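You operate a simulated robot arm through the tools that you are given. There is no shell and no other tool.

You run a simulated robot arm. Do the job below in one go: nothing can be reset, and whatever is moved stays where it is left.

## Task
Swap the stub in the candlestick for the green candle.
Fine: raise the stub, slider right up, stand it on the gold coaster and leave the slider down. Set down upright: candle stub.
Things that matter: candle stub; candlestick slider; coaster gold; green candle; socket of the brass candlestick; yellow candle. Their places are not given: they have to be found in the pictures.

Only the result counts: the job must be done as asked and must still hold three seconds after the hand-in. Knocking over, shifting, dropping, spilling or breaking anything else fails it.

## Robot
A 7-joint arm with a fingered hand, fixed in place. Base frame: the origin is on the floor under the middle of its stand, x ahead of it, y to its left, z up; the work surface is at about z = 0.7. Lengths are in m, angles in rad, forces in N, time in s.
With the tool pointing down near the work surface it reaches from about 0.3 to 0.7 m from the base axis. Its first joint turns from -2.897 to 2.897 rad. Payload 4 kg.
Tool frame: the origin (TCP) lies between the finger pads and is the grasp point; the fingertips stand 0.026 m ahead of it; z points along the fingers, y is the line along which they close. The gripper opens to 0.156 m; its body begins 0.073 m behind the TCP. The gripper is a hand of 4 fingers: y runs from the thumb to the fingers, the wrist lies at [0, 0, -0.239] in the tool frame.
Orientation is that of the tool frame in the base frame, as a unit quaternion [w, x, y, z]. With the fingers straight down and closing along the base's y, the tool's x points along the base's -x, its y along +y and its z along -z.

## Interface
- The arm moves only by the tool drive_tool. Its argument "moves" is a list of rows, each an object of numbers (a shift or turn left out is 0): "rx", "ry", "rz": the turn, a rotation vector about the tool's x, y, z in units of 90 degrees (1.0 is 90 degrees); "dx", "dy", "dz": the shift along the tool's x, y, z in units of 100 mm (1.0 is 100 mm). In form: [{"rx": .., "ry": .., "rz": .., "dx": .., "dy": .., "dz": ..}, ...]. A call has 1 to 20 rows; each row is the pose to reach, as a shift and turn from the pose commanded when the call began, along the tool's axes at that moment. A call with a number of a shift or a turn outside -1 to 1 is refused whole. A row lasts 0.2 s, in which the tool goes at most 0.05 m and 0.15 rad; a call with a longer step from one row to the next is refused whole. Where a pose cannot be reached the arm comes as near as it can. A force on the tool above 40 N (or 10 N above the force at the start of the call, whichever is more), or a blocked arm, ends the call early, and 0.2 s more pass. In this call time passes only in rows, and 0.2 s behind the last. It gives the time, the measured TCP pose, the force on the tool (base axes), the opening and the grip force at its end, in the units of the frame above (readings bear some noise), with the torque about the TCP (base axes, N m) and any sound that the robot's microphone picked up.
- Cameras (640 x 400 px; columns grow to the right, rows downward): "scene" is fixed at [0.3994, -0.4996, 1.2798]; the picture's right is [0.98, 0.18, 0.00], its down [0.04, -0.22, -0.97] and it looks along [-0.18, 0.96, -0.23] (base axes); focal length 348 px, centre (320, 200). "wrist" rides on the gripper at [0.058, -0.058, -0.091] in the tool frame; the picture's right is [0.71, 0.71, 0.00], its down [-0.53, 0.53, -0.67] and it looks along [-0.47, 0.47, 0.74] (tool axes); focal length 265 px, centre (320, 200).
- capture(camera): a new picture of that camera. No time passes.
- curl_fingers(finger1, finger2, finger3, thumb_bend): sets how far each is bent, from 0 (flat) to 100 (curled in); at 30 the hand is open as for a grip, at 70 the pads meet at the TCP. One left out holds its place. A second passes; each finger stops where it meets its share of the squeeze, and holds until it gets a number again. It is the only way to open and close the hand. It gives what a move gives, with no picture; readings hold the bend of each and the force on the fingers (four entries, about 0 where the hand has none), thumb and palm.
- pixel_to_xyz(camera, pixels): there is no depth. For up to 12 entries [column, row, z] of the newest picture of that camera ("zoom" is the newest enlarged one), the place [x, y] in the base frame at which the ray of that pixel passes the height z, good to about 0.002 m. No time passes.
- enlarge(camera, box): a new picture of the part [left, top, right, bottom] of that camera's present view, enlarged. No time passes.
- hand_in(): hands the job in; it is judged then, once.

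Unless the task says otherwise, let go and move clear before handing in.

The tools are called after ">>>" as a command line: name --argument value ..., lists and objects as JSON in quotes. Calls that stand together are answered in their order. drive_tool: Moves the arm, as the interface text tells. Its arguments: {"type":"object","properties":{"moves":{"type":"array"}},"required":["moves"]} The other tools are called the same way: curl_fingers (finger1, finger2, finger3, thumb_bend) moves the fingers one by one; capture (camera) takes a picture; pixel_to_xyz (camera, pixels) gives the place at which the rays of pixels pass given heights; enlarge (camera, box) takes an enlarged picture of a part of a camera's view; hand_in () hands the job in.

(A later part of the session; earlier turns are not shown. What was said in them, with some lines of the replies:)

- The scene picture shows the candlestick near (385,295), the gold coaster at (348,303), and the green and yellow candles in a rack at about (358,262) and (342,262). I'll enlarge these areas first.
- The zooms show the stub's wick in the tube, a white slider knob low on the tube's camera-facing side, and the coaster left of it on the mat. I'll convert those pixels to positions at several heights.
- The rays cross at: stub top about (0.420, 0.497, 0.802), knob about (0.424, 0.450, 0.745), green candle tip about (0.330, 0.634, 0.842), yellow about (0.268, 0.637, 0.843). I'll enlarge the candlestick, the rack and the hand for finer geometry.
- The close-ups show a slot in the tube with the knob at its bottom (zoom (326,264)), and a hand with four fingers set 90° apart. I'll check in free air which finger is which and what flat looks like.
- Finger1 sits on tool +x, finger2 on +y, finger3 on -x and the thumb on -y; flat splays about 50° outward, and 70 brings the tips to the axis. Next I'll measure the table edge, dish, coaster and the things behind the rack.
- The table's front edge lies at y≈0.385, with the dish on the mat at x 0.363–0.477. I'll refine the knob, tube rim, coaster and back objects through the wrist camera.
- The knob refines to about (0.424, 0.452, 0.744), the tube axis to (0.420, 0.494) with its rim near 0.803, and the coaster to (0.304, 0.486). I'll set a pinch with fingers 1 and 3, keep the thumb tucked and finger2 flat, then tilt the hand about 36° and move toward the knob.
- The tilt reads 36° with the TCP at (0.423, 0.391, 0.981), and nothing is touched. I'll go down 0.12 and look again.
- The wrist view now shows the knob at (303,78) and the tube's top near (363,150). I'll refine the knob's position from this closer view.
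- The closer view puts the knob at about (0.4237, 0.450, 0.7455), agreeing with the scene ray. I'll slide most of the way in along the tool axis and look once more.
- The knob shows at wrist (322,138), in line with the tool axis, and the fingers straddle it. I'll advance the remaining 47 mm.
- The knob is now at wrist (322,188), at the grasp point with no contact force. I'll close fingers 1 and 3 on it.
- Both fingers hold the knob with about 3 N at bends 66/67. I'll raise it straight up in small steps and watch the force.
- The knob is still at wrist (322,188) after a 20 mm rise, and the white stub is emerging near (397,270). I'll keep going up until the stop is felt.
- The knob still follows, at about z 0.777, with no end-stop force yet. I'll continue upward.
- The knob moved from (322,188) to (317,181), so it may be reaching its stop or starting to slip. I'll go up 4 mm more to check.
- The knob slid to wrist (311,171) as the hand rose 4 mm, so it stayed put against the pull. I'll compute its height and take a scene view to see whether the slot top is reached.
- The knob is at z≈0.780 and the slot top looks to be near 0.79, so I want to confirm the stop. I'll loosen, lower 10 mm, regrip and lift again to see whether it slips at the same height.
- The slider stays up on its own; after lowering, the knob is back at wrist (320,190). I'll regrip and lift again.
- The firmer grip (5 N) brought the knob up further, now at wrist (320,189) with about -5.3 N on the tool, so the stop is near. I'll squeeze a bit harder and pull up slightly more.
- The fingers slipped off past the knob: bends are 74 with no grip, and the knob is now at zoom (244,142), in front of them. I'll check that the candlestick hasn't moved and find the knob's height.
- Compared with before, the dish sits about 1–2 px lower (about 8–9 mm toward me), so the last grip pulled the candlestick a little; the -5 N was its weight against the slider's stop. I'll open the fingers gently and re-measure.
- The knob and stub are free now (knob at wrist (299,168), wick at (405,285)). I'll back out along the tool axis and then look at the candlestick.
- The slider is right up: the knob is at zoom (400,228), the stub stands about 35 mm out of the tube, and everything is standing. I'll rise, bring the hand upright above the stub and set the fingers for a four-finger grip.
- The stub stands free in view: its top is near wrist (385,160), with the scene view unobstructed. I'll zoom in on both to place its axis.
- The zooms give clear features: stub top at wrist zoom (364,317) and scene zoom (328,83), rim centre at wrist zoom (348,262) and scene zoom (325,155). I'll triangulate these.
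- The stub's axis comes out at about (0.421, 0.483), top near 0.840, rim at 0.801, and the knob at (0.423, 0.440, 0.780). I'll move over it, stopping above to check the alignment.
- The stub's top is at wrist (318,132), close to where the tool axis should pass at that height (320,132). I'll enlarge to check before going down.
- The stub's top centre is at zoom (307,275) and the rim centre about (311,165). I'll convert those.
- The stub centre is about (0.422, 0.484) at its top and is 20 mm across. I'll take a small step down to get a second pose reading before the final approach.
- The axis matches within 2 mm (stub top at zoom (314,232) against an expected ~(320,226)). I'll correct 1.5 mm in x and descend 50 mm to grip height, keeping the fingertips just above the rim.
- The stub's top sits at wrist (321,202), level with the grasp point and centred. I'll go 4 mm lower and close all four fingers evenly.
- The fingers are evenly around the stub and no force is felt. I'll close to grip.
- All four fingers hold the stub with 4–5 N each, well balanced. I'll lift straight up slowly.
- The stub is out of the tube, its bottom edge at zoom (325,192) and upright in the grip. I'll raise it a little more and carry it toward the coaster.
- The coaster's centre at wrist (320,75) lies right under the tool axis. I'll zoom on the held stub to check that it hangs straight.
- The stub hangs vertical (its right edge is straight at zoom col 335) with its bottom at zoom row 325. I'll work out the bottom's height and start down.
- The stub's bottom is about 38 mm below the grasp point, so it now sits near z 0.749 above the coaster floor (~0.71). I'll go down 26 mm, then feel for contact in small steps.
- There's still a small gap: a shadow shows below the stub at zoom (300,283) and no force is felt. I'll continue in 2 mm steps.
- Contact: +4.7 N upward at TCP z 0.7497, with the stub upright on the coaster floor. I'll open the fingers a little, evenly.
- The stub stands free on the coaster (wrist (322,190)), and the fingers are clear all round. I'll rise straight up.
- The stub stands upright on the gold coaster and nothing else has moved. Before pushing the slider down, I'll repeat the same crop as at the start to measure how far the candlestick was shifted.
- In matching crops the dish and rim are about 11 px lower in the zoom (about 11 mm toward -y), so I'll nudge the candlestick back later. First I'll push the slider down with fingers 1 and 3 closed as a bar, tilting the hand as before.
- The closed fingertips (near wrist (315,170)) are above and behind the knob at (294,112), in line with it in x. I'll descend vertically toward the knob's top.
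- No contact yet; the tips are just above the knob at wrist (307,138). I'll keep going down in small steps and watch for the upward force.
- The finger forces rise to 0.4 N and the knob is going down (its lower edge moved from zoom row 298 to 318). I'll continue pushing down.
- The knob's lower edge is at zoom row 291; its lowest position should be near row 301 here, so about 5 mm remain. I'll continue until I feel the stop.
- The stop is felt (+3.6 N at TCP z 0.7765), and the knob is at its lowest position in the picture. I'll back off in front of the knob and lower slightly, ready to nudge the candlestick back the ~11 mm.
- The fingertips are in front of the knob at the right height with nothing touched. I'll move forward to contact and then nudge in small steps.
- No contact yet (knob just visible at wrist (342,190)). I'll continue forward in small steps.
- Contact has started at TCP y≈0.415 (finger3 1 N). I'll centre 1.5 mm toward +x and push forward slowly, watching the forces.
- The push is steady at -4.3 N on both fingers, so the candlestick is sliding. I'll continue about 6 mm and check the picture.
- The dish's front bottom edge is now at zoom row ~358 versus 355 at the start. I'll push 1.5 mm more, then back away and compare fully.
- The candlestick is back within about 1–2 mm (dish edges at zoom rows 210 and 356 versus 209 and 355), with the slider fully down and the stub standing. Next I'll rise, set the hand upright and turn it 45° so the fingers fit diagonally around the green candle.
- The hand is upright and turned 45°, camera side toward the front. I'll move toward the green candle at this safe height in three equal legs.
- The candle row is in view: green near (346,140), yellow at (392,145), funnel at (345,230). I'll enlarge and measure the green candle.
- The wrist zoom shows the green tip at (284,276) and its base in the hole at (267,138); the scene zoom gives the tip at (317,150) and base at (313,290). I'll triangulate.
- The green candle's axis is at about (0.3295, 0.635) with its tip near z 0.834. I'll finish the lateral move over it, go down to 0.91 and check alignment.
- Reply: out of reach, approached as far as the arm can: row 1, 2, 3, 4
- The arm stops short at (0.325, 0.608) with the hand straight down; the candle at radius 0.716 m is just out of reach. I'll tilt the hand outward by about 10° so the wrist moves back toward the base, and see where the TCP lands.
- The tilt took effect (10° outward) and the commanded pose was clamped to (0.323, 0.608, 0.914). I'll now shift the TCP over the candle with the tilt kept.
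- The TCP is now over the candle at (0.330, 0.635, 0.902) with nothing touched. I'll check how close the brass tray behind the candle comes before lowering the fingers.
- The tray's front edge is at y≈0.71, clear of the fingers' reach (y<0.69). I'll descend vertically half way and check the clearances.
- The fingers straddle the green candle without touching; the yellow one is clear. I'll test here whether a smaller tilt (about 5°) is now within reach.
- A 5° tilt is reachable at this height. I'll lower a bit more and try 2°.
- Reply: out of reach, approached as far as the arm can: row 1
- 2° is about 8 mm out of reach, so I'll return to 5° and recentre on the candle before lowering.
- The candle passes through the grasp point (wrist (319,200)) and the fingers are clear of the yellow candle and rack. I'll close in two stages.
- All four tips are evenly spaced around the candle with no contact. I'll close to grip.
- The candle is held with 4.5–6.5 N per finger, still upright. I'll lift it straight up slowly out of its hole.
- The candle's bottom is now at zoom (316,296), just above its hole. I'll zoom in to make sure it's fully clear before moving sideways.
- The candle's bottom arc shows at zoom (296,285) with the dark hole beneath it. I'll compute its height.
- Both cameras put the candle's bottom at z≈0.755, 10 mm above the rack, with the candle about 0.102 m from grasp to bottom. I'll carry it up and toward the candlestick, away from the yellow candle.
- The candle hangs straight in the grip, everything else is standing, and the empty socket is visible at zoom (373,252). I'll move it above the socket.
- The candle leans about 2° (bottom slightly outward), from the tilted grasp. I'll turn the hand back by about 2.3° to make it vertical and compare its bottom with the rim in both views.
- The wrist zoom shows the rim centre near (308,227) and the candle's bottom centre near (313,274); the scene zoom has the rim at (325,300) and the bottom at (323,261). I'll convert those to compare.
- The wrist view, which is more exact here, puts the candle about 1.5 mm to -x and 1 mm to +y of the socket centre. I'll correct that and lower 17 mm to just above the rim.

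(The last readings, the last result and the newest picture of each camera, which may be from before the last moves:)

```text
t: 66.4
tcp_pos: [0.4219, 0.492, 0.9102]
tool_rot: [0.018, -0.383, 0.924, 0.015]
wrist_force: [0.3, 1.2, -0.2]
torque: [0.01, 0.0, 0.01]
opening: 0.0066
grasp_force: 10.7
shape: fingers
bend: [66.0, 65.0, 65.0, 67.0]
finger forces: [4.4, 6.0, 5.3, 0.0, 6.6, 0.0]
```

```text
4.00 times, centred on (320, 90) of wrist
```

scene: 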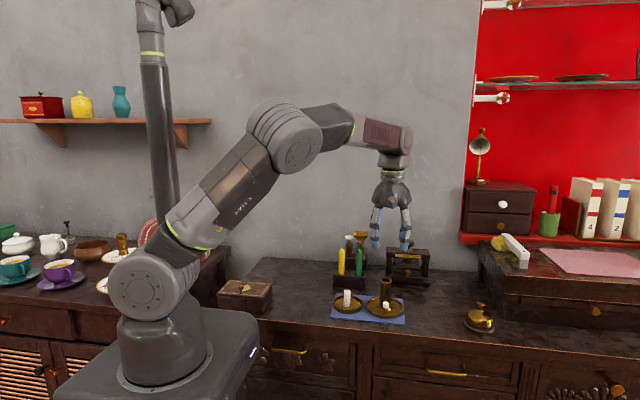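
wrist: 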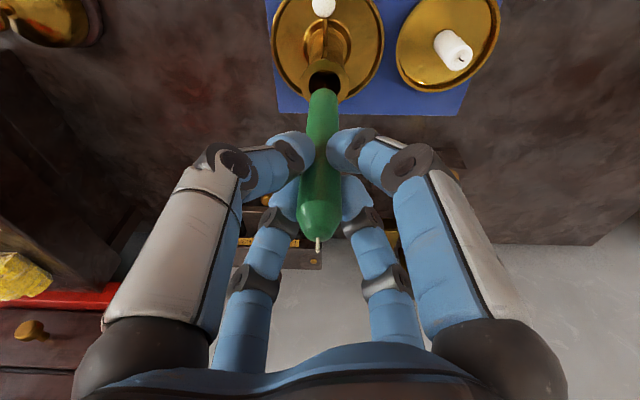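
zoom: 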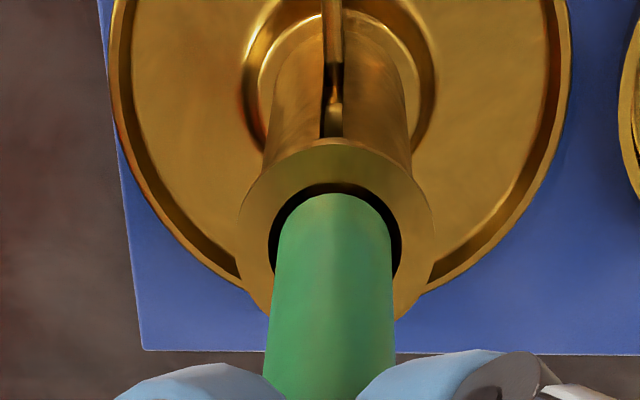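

The candle's bottom now sits just above the socket, centred in x (wrist: inner rim 269–401, candle 277–392) and nearly so in y. I'll lower in small steps and watch for rim contact.

>>> drive_tool --moves '[{"dx": 0.001, "dz": 0.02}, {"dx": 0.002, "dz": 0.04}]'

>>> drive_tool --moves '[{"dx": 0.001, "dz": 0.02}, {"dx": 0.002, "dz": 0.04}]'

>>> enlarge --camera "scene" --box '[365, 250, 405, 295]'

>>> enlarge --camera "wrist" --box '[270, 40, 370, 140]'

```text
t: 67.0
tcp_pos: [0.4216, 0.4918, 0.9057]
tool_rot: [0.018, -0.384, 0.923, 0.016]
wrist_force: [-0.1, 0.4, 0.1]
torque: [0.01, 0.0, 0.01]
opening: 0.0068
grasp_force: 11.0
shape: fingers
bend: [66.0, 65.0, 65.0, 67.0]
finger forces: [4.5, 6.0, 5.2, 0.0, 6.5, 0.1]
```

```text
t: 67.6
tcp_pos: [0.4212, 0.491, 0.9022]
tool_rot: [0.018, -0.383, 0.924, 0.015]
wrist_force: [0.7, -0.6, -1.4]
torque: [-0.04, 0.01, -0.02]
opening: 0.007
grasp_force: 10.8
shape: fingers
bend: [66.0, 65.0, 65.0, 67.0]
finger forces: [4.3, 6.0, 5.2, 0.0, 6.6, 0.0]
```

```text
8.89 times, centred on (385, 272) of scene
```

zoom: 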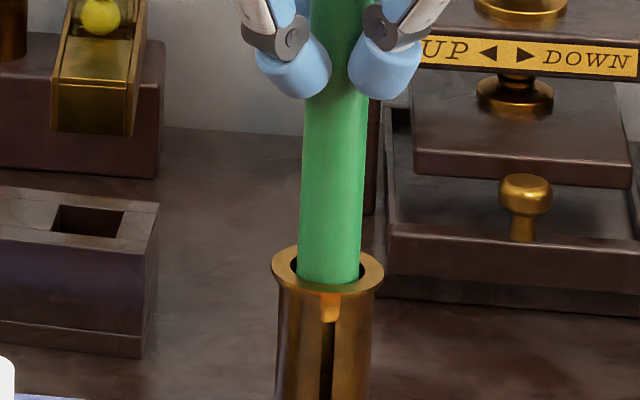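

```text
4.00 times, centred on (320, 90) of wrist
```

zoom: 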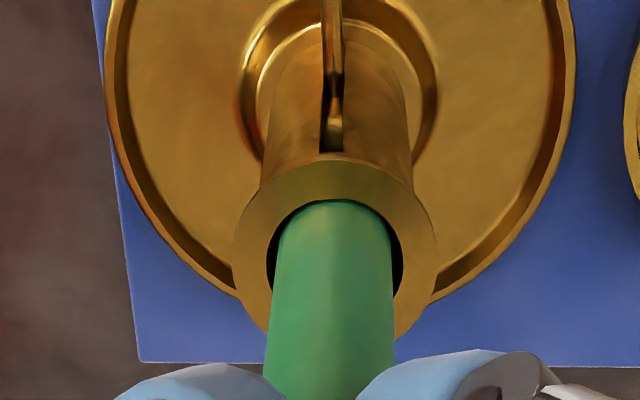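

The bottom is entering the socket with no force, but it's close to the front inner edge (gap nearly zero at wrist zoom (335,200)). I'll shift 1 mm to +y and continue down.

>>> drive_tool --moves '[{"dx": -0.008, "dy": 0.008}, {"dx": -0.007, "dy": 0.008, "dz": 0.02}, {"dx": -0.006, "dy": 0.008, "dz": 0.04}]'

>>> drive_tool --moves '[{"dx": 0.001, "dz": 0.02}, {"dx": 0.002, "dz": 0.04}]'

>>> enlarge --camera "scene" --box '[365, 250, 405, 295]'

>>> enlarge --camera "wrist" --box '[270, 40, 370, 140]'

```text
t: 68.4
tcp_pos: [0.42, 0.4918, 0.897]
tool_rot: [0.019, -0.383, 0.923, 0.015]
wrist_force: [0.8, 0.0, -0.9]
torque: [-0.01, 0.01, -0.05]
opening: 0.0069
grasp_force: 10.5
shape: fingers
bend: [66.0, 65.0, 65.0, 67.0]
finger forces: [4.5, 6.0, 5.2, 0.0, 6.5, 0.0]
```

```text
t: 69.0
tcp_pos: [0.4206, 0.4927, 0.893]
tool_rot: [0.019, -0.383, 0.923, 0.015]
wrist_force: [-0.6, 0.1, -0.8]
torque: [-0.01, 0.02, -0.02]
opening: 0.0068
grasp_force: 11.2
shape: fingers
bend: [66.0, 65.0, 65.0, 67.0]
finger forces: [4.4, 5.9, 5.1, 0.0, 6.6, 0.0]
```

```text
8.89 times, centred on (385, 272) of scene
```

zoom: 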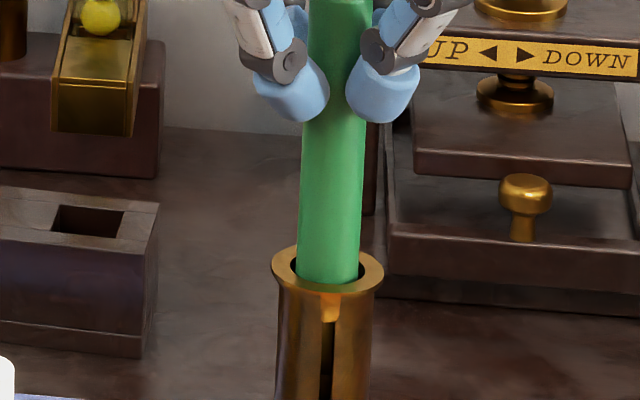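

```text
4.00 times, centred on (320, 90) of wrist
```

zoom: 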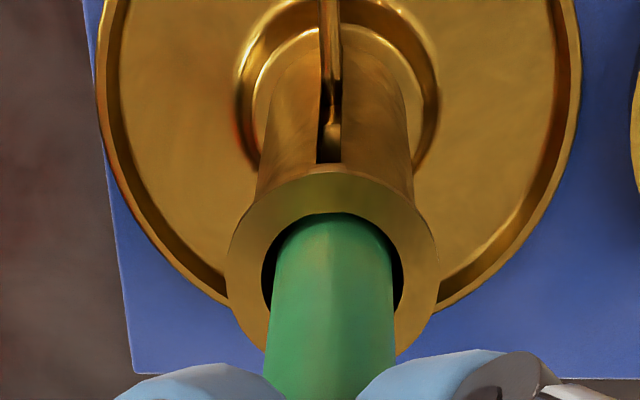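

The candle slides in freely, with no side force. I'll keep lowering toward the platform (expected near TCP z 0.864).

>>> drive_tool --moves '[{"dx": 0.002, "dz": 0.04}, {"dx": 0.004, "dz": 0.08}, {"dx": 0.006, "dz": 0.12}, {"dx": 0.008, "dz": 0.16}]'

>>> drive_tool --moves '[{"dx": 0.001, "dz": 0.025}, {"dx": 0.002, "dz": 0.05}]'

>>> enlarge --camera "scene" --box '[355, 235, 415, 325]'

```text
t: 70.0
tcp_pos: [0.4204, 0.4938, 0.8778]
tool_rot: [0.018, -0.384, 0.923, 0.015]
wrist_force: [0.0, -1.2, -0.3]
torque: [-0.01, 0.01, -0.01]
opening: 0.007
grasp_force: 11.1
shape: fingers
bend: [66.0, 65.0, 65.0, 67.0]
finger forces: [4.4, 6.0, 5.2, 0.0, 6.5, 0.0]
```

```text
t: 70.6
tcp_pos: [0.4207, 0.4924, 0.8715]
tool_rot: [0.019, -0.382, 0.924, 0.015]
wrist_force: [-0.3, 0.4, 0.3]
torque: [0.01, 0.01, 0.02]
opening: 0.0068
grasp_force: 10.7
shape: fingers
bend: [66.0, 65.0, 65.0, 67.0]
finger forces: [4.3, 6.1, 5.2, 0.0, 6.5, 0.1]
```

```text
4.44 times, centred on (385, 280) of scene
```

zoom: 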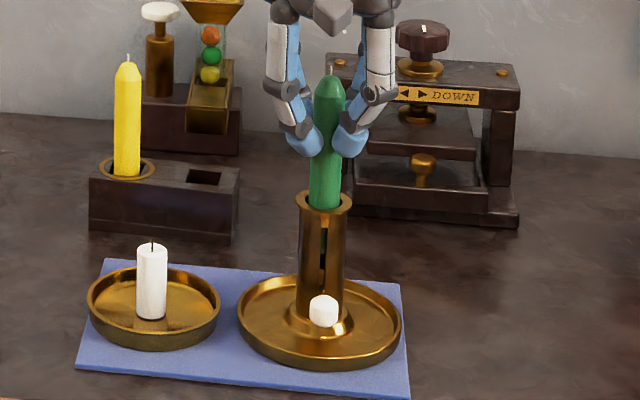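

The candle is most of the way in; a bit of green shows in the slot and there's no resistance yet. I'll continue in 2 mm steps until it rests on the platform.

>>> drive_tool --moves '[{"dx": 0.001, "dz": 0.02}, {"dx": 0.002, "dz": 0.04}]'

>>> drive_tool --moves '[{"dx": 0.001, "dz": 0.015}]'

>>> drive_tool --moves '[{"dx": 0.001, "dz": 0.015}]'

>>> drive_tool --moves '[{"dx": 0.001, "dz": 0.015}]'

```text
t: 71.2
tcp_pos: [0.4211, 0.4931, 0.8694]
tool_rot: [0.019, -0.383, 0.923, 0.015]
wrist_force: [-0.5, -0.2, 0.1]
torque: [0.0, 0.02, 0.03]
opening: 0.0068
grasp_force: 11.5
shape: fingers
bend: [66.0, 65.0, 65.0, 67.0]
finger forces: [4.4, 6.0, 5.2, 0.0, 6.4, 0.1]
```

```text
t: 71.6
tcp_pos: [0.4208, 0.4926, 0.8679]
tool_rot: [0.018, -0.383, 0.924, 0.015]
wrist_force: [0.1, 0.1, 0.1]
torque: [-0.01, 0.0, 0.0]
opening: 0.0071
grasp_force: 11.5
shape: fingers
bend: [66.0, 65.0, 65.0, 67.0]
finger forces: [4.4, 6.0, 5.2, 0.1, 6.4, 0.0]
```

```text
t: 72.0
tcp_pos: [0.4208, 0.4915, 0.8666]
tool_rot: [0.019, -0.382, 0.924, 0.015]
wrist_force: [0.0, 0.6, -0.8]
torque: [0.0, -0.04, -0.02]
opening: 0.0069
grasp_force: 11.2
shape: fingers
bend: [66.0, 65.0, 65.0, 67.0]
finger forces: [4.4, 5.9, 5.2, 0.1, 6.6, 0.1]
```

```text
t: 72.4
tcp_pos: [0.4192, 0.4926, 0.864]
tool_rot: [0.019, -0.383, 0.924, 0.015]
wrist_force: [-0.1, 0.0, 0.0]
torque: [0.03, 0.01, 0.0]
opening: 0.0066
grasp_force: 11.5
shape: fingers
bend: [66.0, 65.0, 65.0, 67.0]
finger forces: [4.4, 6.1, 5.3, 0.0, 6.5, 0.0]
```

No contact yet at TCP z 0.864, and the fingertips are still well above the rim. I'll go on in small steps.

>>> drive_tool --moves '[{"dx": 0.001, "dz": 0.015}]'

>>> drive_tool --moves '[{"dx": 0.001, "dz": 0.015}]'

>>> drive_tool --moves '[{"dx": 0.001, "dz": 0.015}]'

>>> enlarge --camera "scene" --box '[360, 245, 410, 325]'

```text
t: 72.8
tcp_pos: [0.4198, 0.493, 0.8621]
tool_rot: [0.018, -0.383, 0.924, 0.015]
wrist_force: [-0.8, -0.6, -0.5]
torque: [-0.01, 0.0, -0.01]
opening: 0.0068
grasp_force: 10.6
shape: fingers
bend: [66.0, 65.0, 65.0, 67.0]
finger forces: [4.4, 6.0, 5.3, 0.1, 6.6, 0.1]
```

```text
t: 73.2
tcp_pos: [0.4189, 0.4932, 0.8625]
tool_rot: [0.018, -0.382, 0.924, 0.014]
wrist_force: [-0.1, 0.0, 5.1]
torque: [-0.01, 0.0, 0.0]
opening: 0.0066
grasp_force: 12.2
shape: fingers
bend: [66.0, 65.0, 65.0, 67.0]
finger forces: [5.3, 6.6, 5.6, 0.0, 7.5, 0.0]
```

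```text
t: 73.6
tcp_pos: [0.4202, 0.493, 0.8616]
tool_rot: [0.019, -0.381, 0.924, 0.015]
wrist_force: [0.1, -1.0, 15.0]
torque: [-0.08, -0.01, -0.02]
opening: 0.0064
grasp_force: 15.0
shape: fingers
bend: [66.0, 65.0, 66.0, 67.0]
finger forces: [6.5, 7.8, 6.8, 0.1, 9.4, 0.1]
```

```text
5.00 times, centred on (385, 285) of scene
```

zoom: 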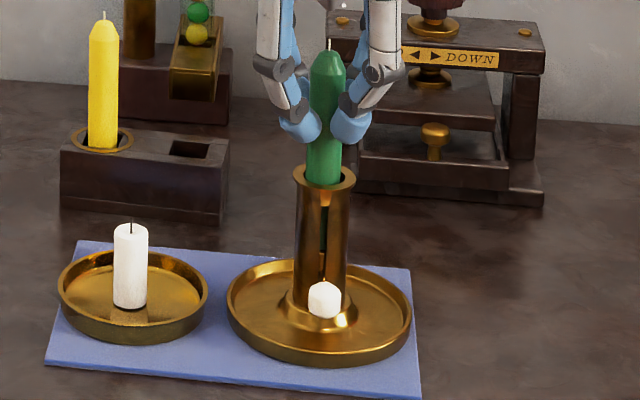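

The candle is seated: +5 N, then +15 N at TCP z 0.862. I'll ease off the load and then open the fingers.

>>> drive_tool --moves '[{"dx": -0.001, "dz": -0.02}]'

>>> curl_fingers --finger1 62 --finger2 62 --finger3 62 --thumb_bend 62

>>> capture --camera "wrist"

>>> enlarge --camera "scene" --box '[360, 245, 410, 325]'

```text
t: 74.0
tcp_pos: [0.4194, 0.4938, 0.8607]
tool_rot: [0.018, -0.383, 0.924, 0.015]
wrist_force: [0.6, -1.5, 10.0]
torque: [-0.02, -0.02, 0.0]
opening: 0.0067
grasp_force: 14.5
shape: fingers
bend: [66.0, 65.0, 66.0, 67.0]
finger forces: [6.2, 7.4, 6.7, 0.0, 8.8, 0.1]
```

```text
t: 75.0
tcp_pos: [0.4186, 0.4929, 0.8609]
tool_rot: [0.018, -0.383, 0.924, 0.016]
wrist_force: [-0.4, 0.7, -0.8]
torque: [0.02, 0.0, -0.01]
opening: 0.0171
grasp_force: 0.0
shape: fingers
bend: [62.0, 62.0, 62.0, 62.0]
finger forces: [0.0, 0.0, 0.1, 0.0, 0.0, 0.1]
```

```text
taken
```

wrist: 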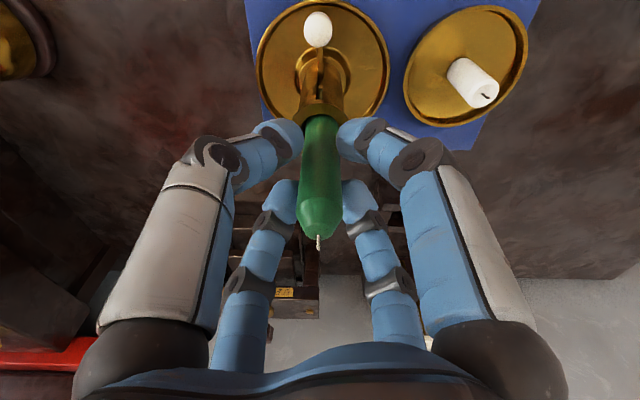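

```text
5.00 times, centred on (385, 285) of scene
```

zoom: 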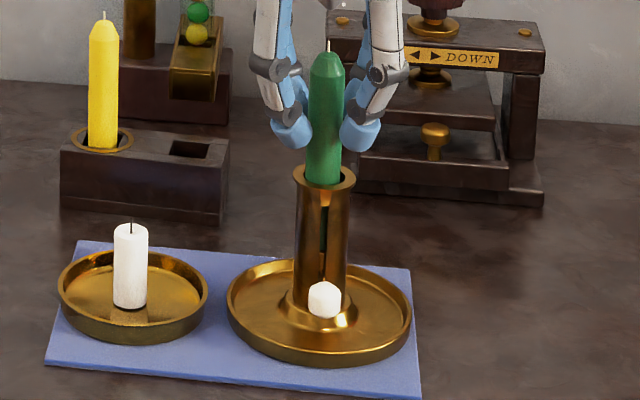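

The candle stands free in the socket, and the fingers have let go evenly. I'll open a little more and rise straight up.

>>> curl_fingers --finger1 56 --finger2 56 --finger3 56 --thumb_bend 56

>>> drive_tool --moves '[{"dx": -0.005, "dy": 0.001, "dz": -0.1}, {"dx": -0.011, "dy": 0.003, "dz": -0.25}, {"dx": -0.022, "dy": 0.007, "dz": -0.5}, {"dx": -0.034, "dy": 0.01, "dz": -0.75}, {"dx": -0.044, "dy": 0.014, "dz": -0.99}]'

>>> capture --camera "scene"

>>> enlarge --camera "scene" --box '[315, 225, 425, 335]'

>>> capture --camera "wrist"

```text
t: 76.0
tcp_pos: [0.4196, 0.4944, 0.8612]
tool_rot: [0.018, -0.382, 0.924, 0.016]
wrist_force: [0.4, -0.1, -0.4]
torque: [0.01, -0.01, 0.02]
opening: 0.0336
grasp_force: 0.0
shape: fingers
bend: [56.0, 56.0, 56.0, 56.0]
finger forces: [0.0, 0.0, 0.1, 0.1, 0.1, 0.1]
```

```text
t: 77.2
tcp_pos: [0.4208, 0.4921, 0.9597]
tool_rot: [0.018, -0.382, 0.924, 0.015]
wrist_force: [-0.4, 0.6, -0.5]
torque: [0.0, 0.02, 0.02]
opening: 0.0337
grasp_force: 0.1
shape: fingers
bend: [56.0, 56.0, 56.0, 56.0]
finger forces: [0.0, 0.0, 0.0, 0.0, 0.1, 0.0]
```

```text
taken
```

scene: 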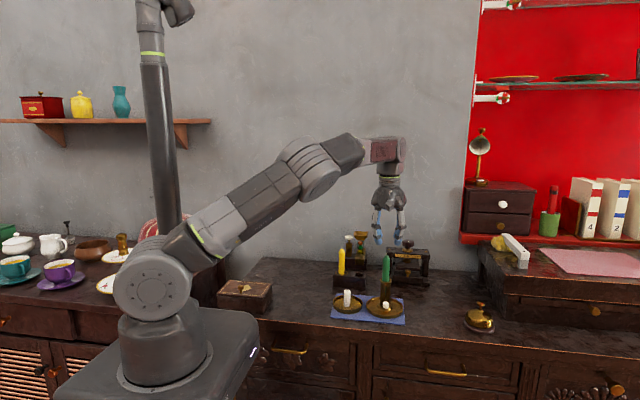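

```text
3.64 times, centred on (370, 280) of scene
```

zoom: 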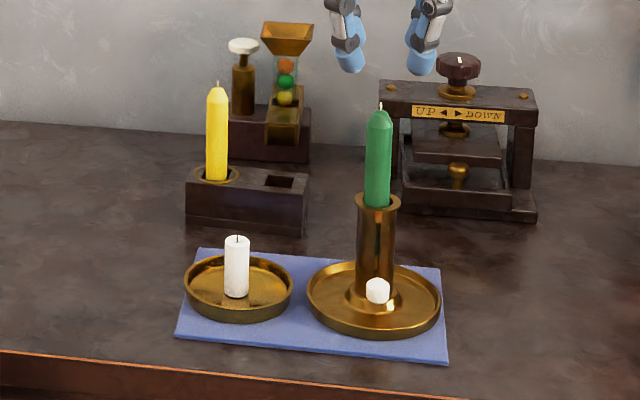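

```text
taken
```

wrist: 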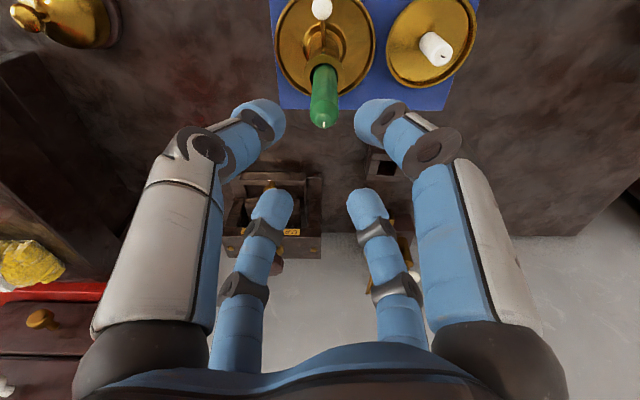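

The green candle stands in the candlestick, the stub on the gold coaster, and the yellow candle is untouched. I'll move clear to the side and check the slider and candlestick against the first close-up.

>>> drive_tool --moves '[{"dx": 0.1, "dy": -0.1, "dz": -0.3}, {"dx": 0.35, "dy": -0.35, "dz": -0.45}, {"dx": 0.6, "dy": -0.6, "dz": -0.5}]'

>>> enlarge --camera "scene" --box '[360, 265, 410, 325]'

>>> enlarge --camera "scene" --box '[300, 220, 440, 340]'

```text
t: 78.0
tcp_pos: [0.4176, 0.4037, 1.0073]
tool_rot: [0.018, -0.383, 0.924, 0.015]
wrist_force: [-1.4, -0.8, 0.8]
torque: [0.01, 0.01, 0.03]
opening: 0.0337
grasp_force: 0.1
shape: fingers
bend: [56.0, 56.0, 56.0, 56.0]
finger forces: [0.0, 0.0, 0.0, 0.0, 0.0, 0.0]
```

```text
6.67 times, centred on (385, 295) of scene
```

zoom: 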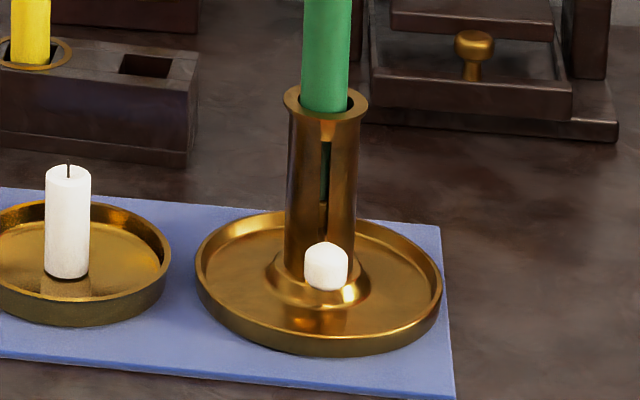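

```text
3.33 times, centred on (370, 280) of scene
```

zoom: 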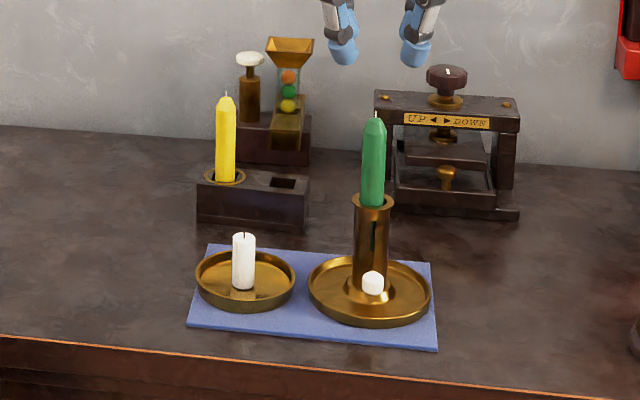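

The close-up shows the knob at its lowest position (326,267), the green candle seated in the socket and visible through the slot, the stub upright on the coaster, and the dish back at its starting place. The hand is clear, so I'm handing in.

>>> hand_in

```text
The job is handed in.
```

The job is done and handed in. The last pictures show everything as asked:

- **Stub:** it stands upright on the gold coaster.
- **Slider:** I raised it to its stop to lift the stub out, then pushed it back down to its lower stop. It was still down at the end.
- **Green candle:** it is seated in the candlestick's socket and standing straight.
- **Yellow candle and rack:** neither was touched.

One slip along the way: while I was checking that the slider was fully up, my grip pulled the candlestick about 11 mm toward the table's front edge. I pushed it back, and it now sits within about 1–2 mm of where it started.
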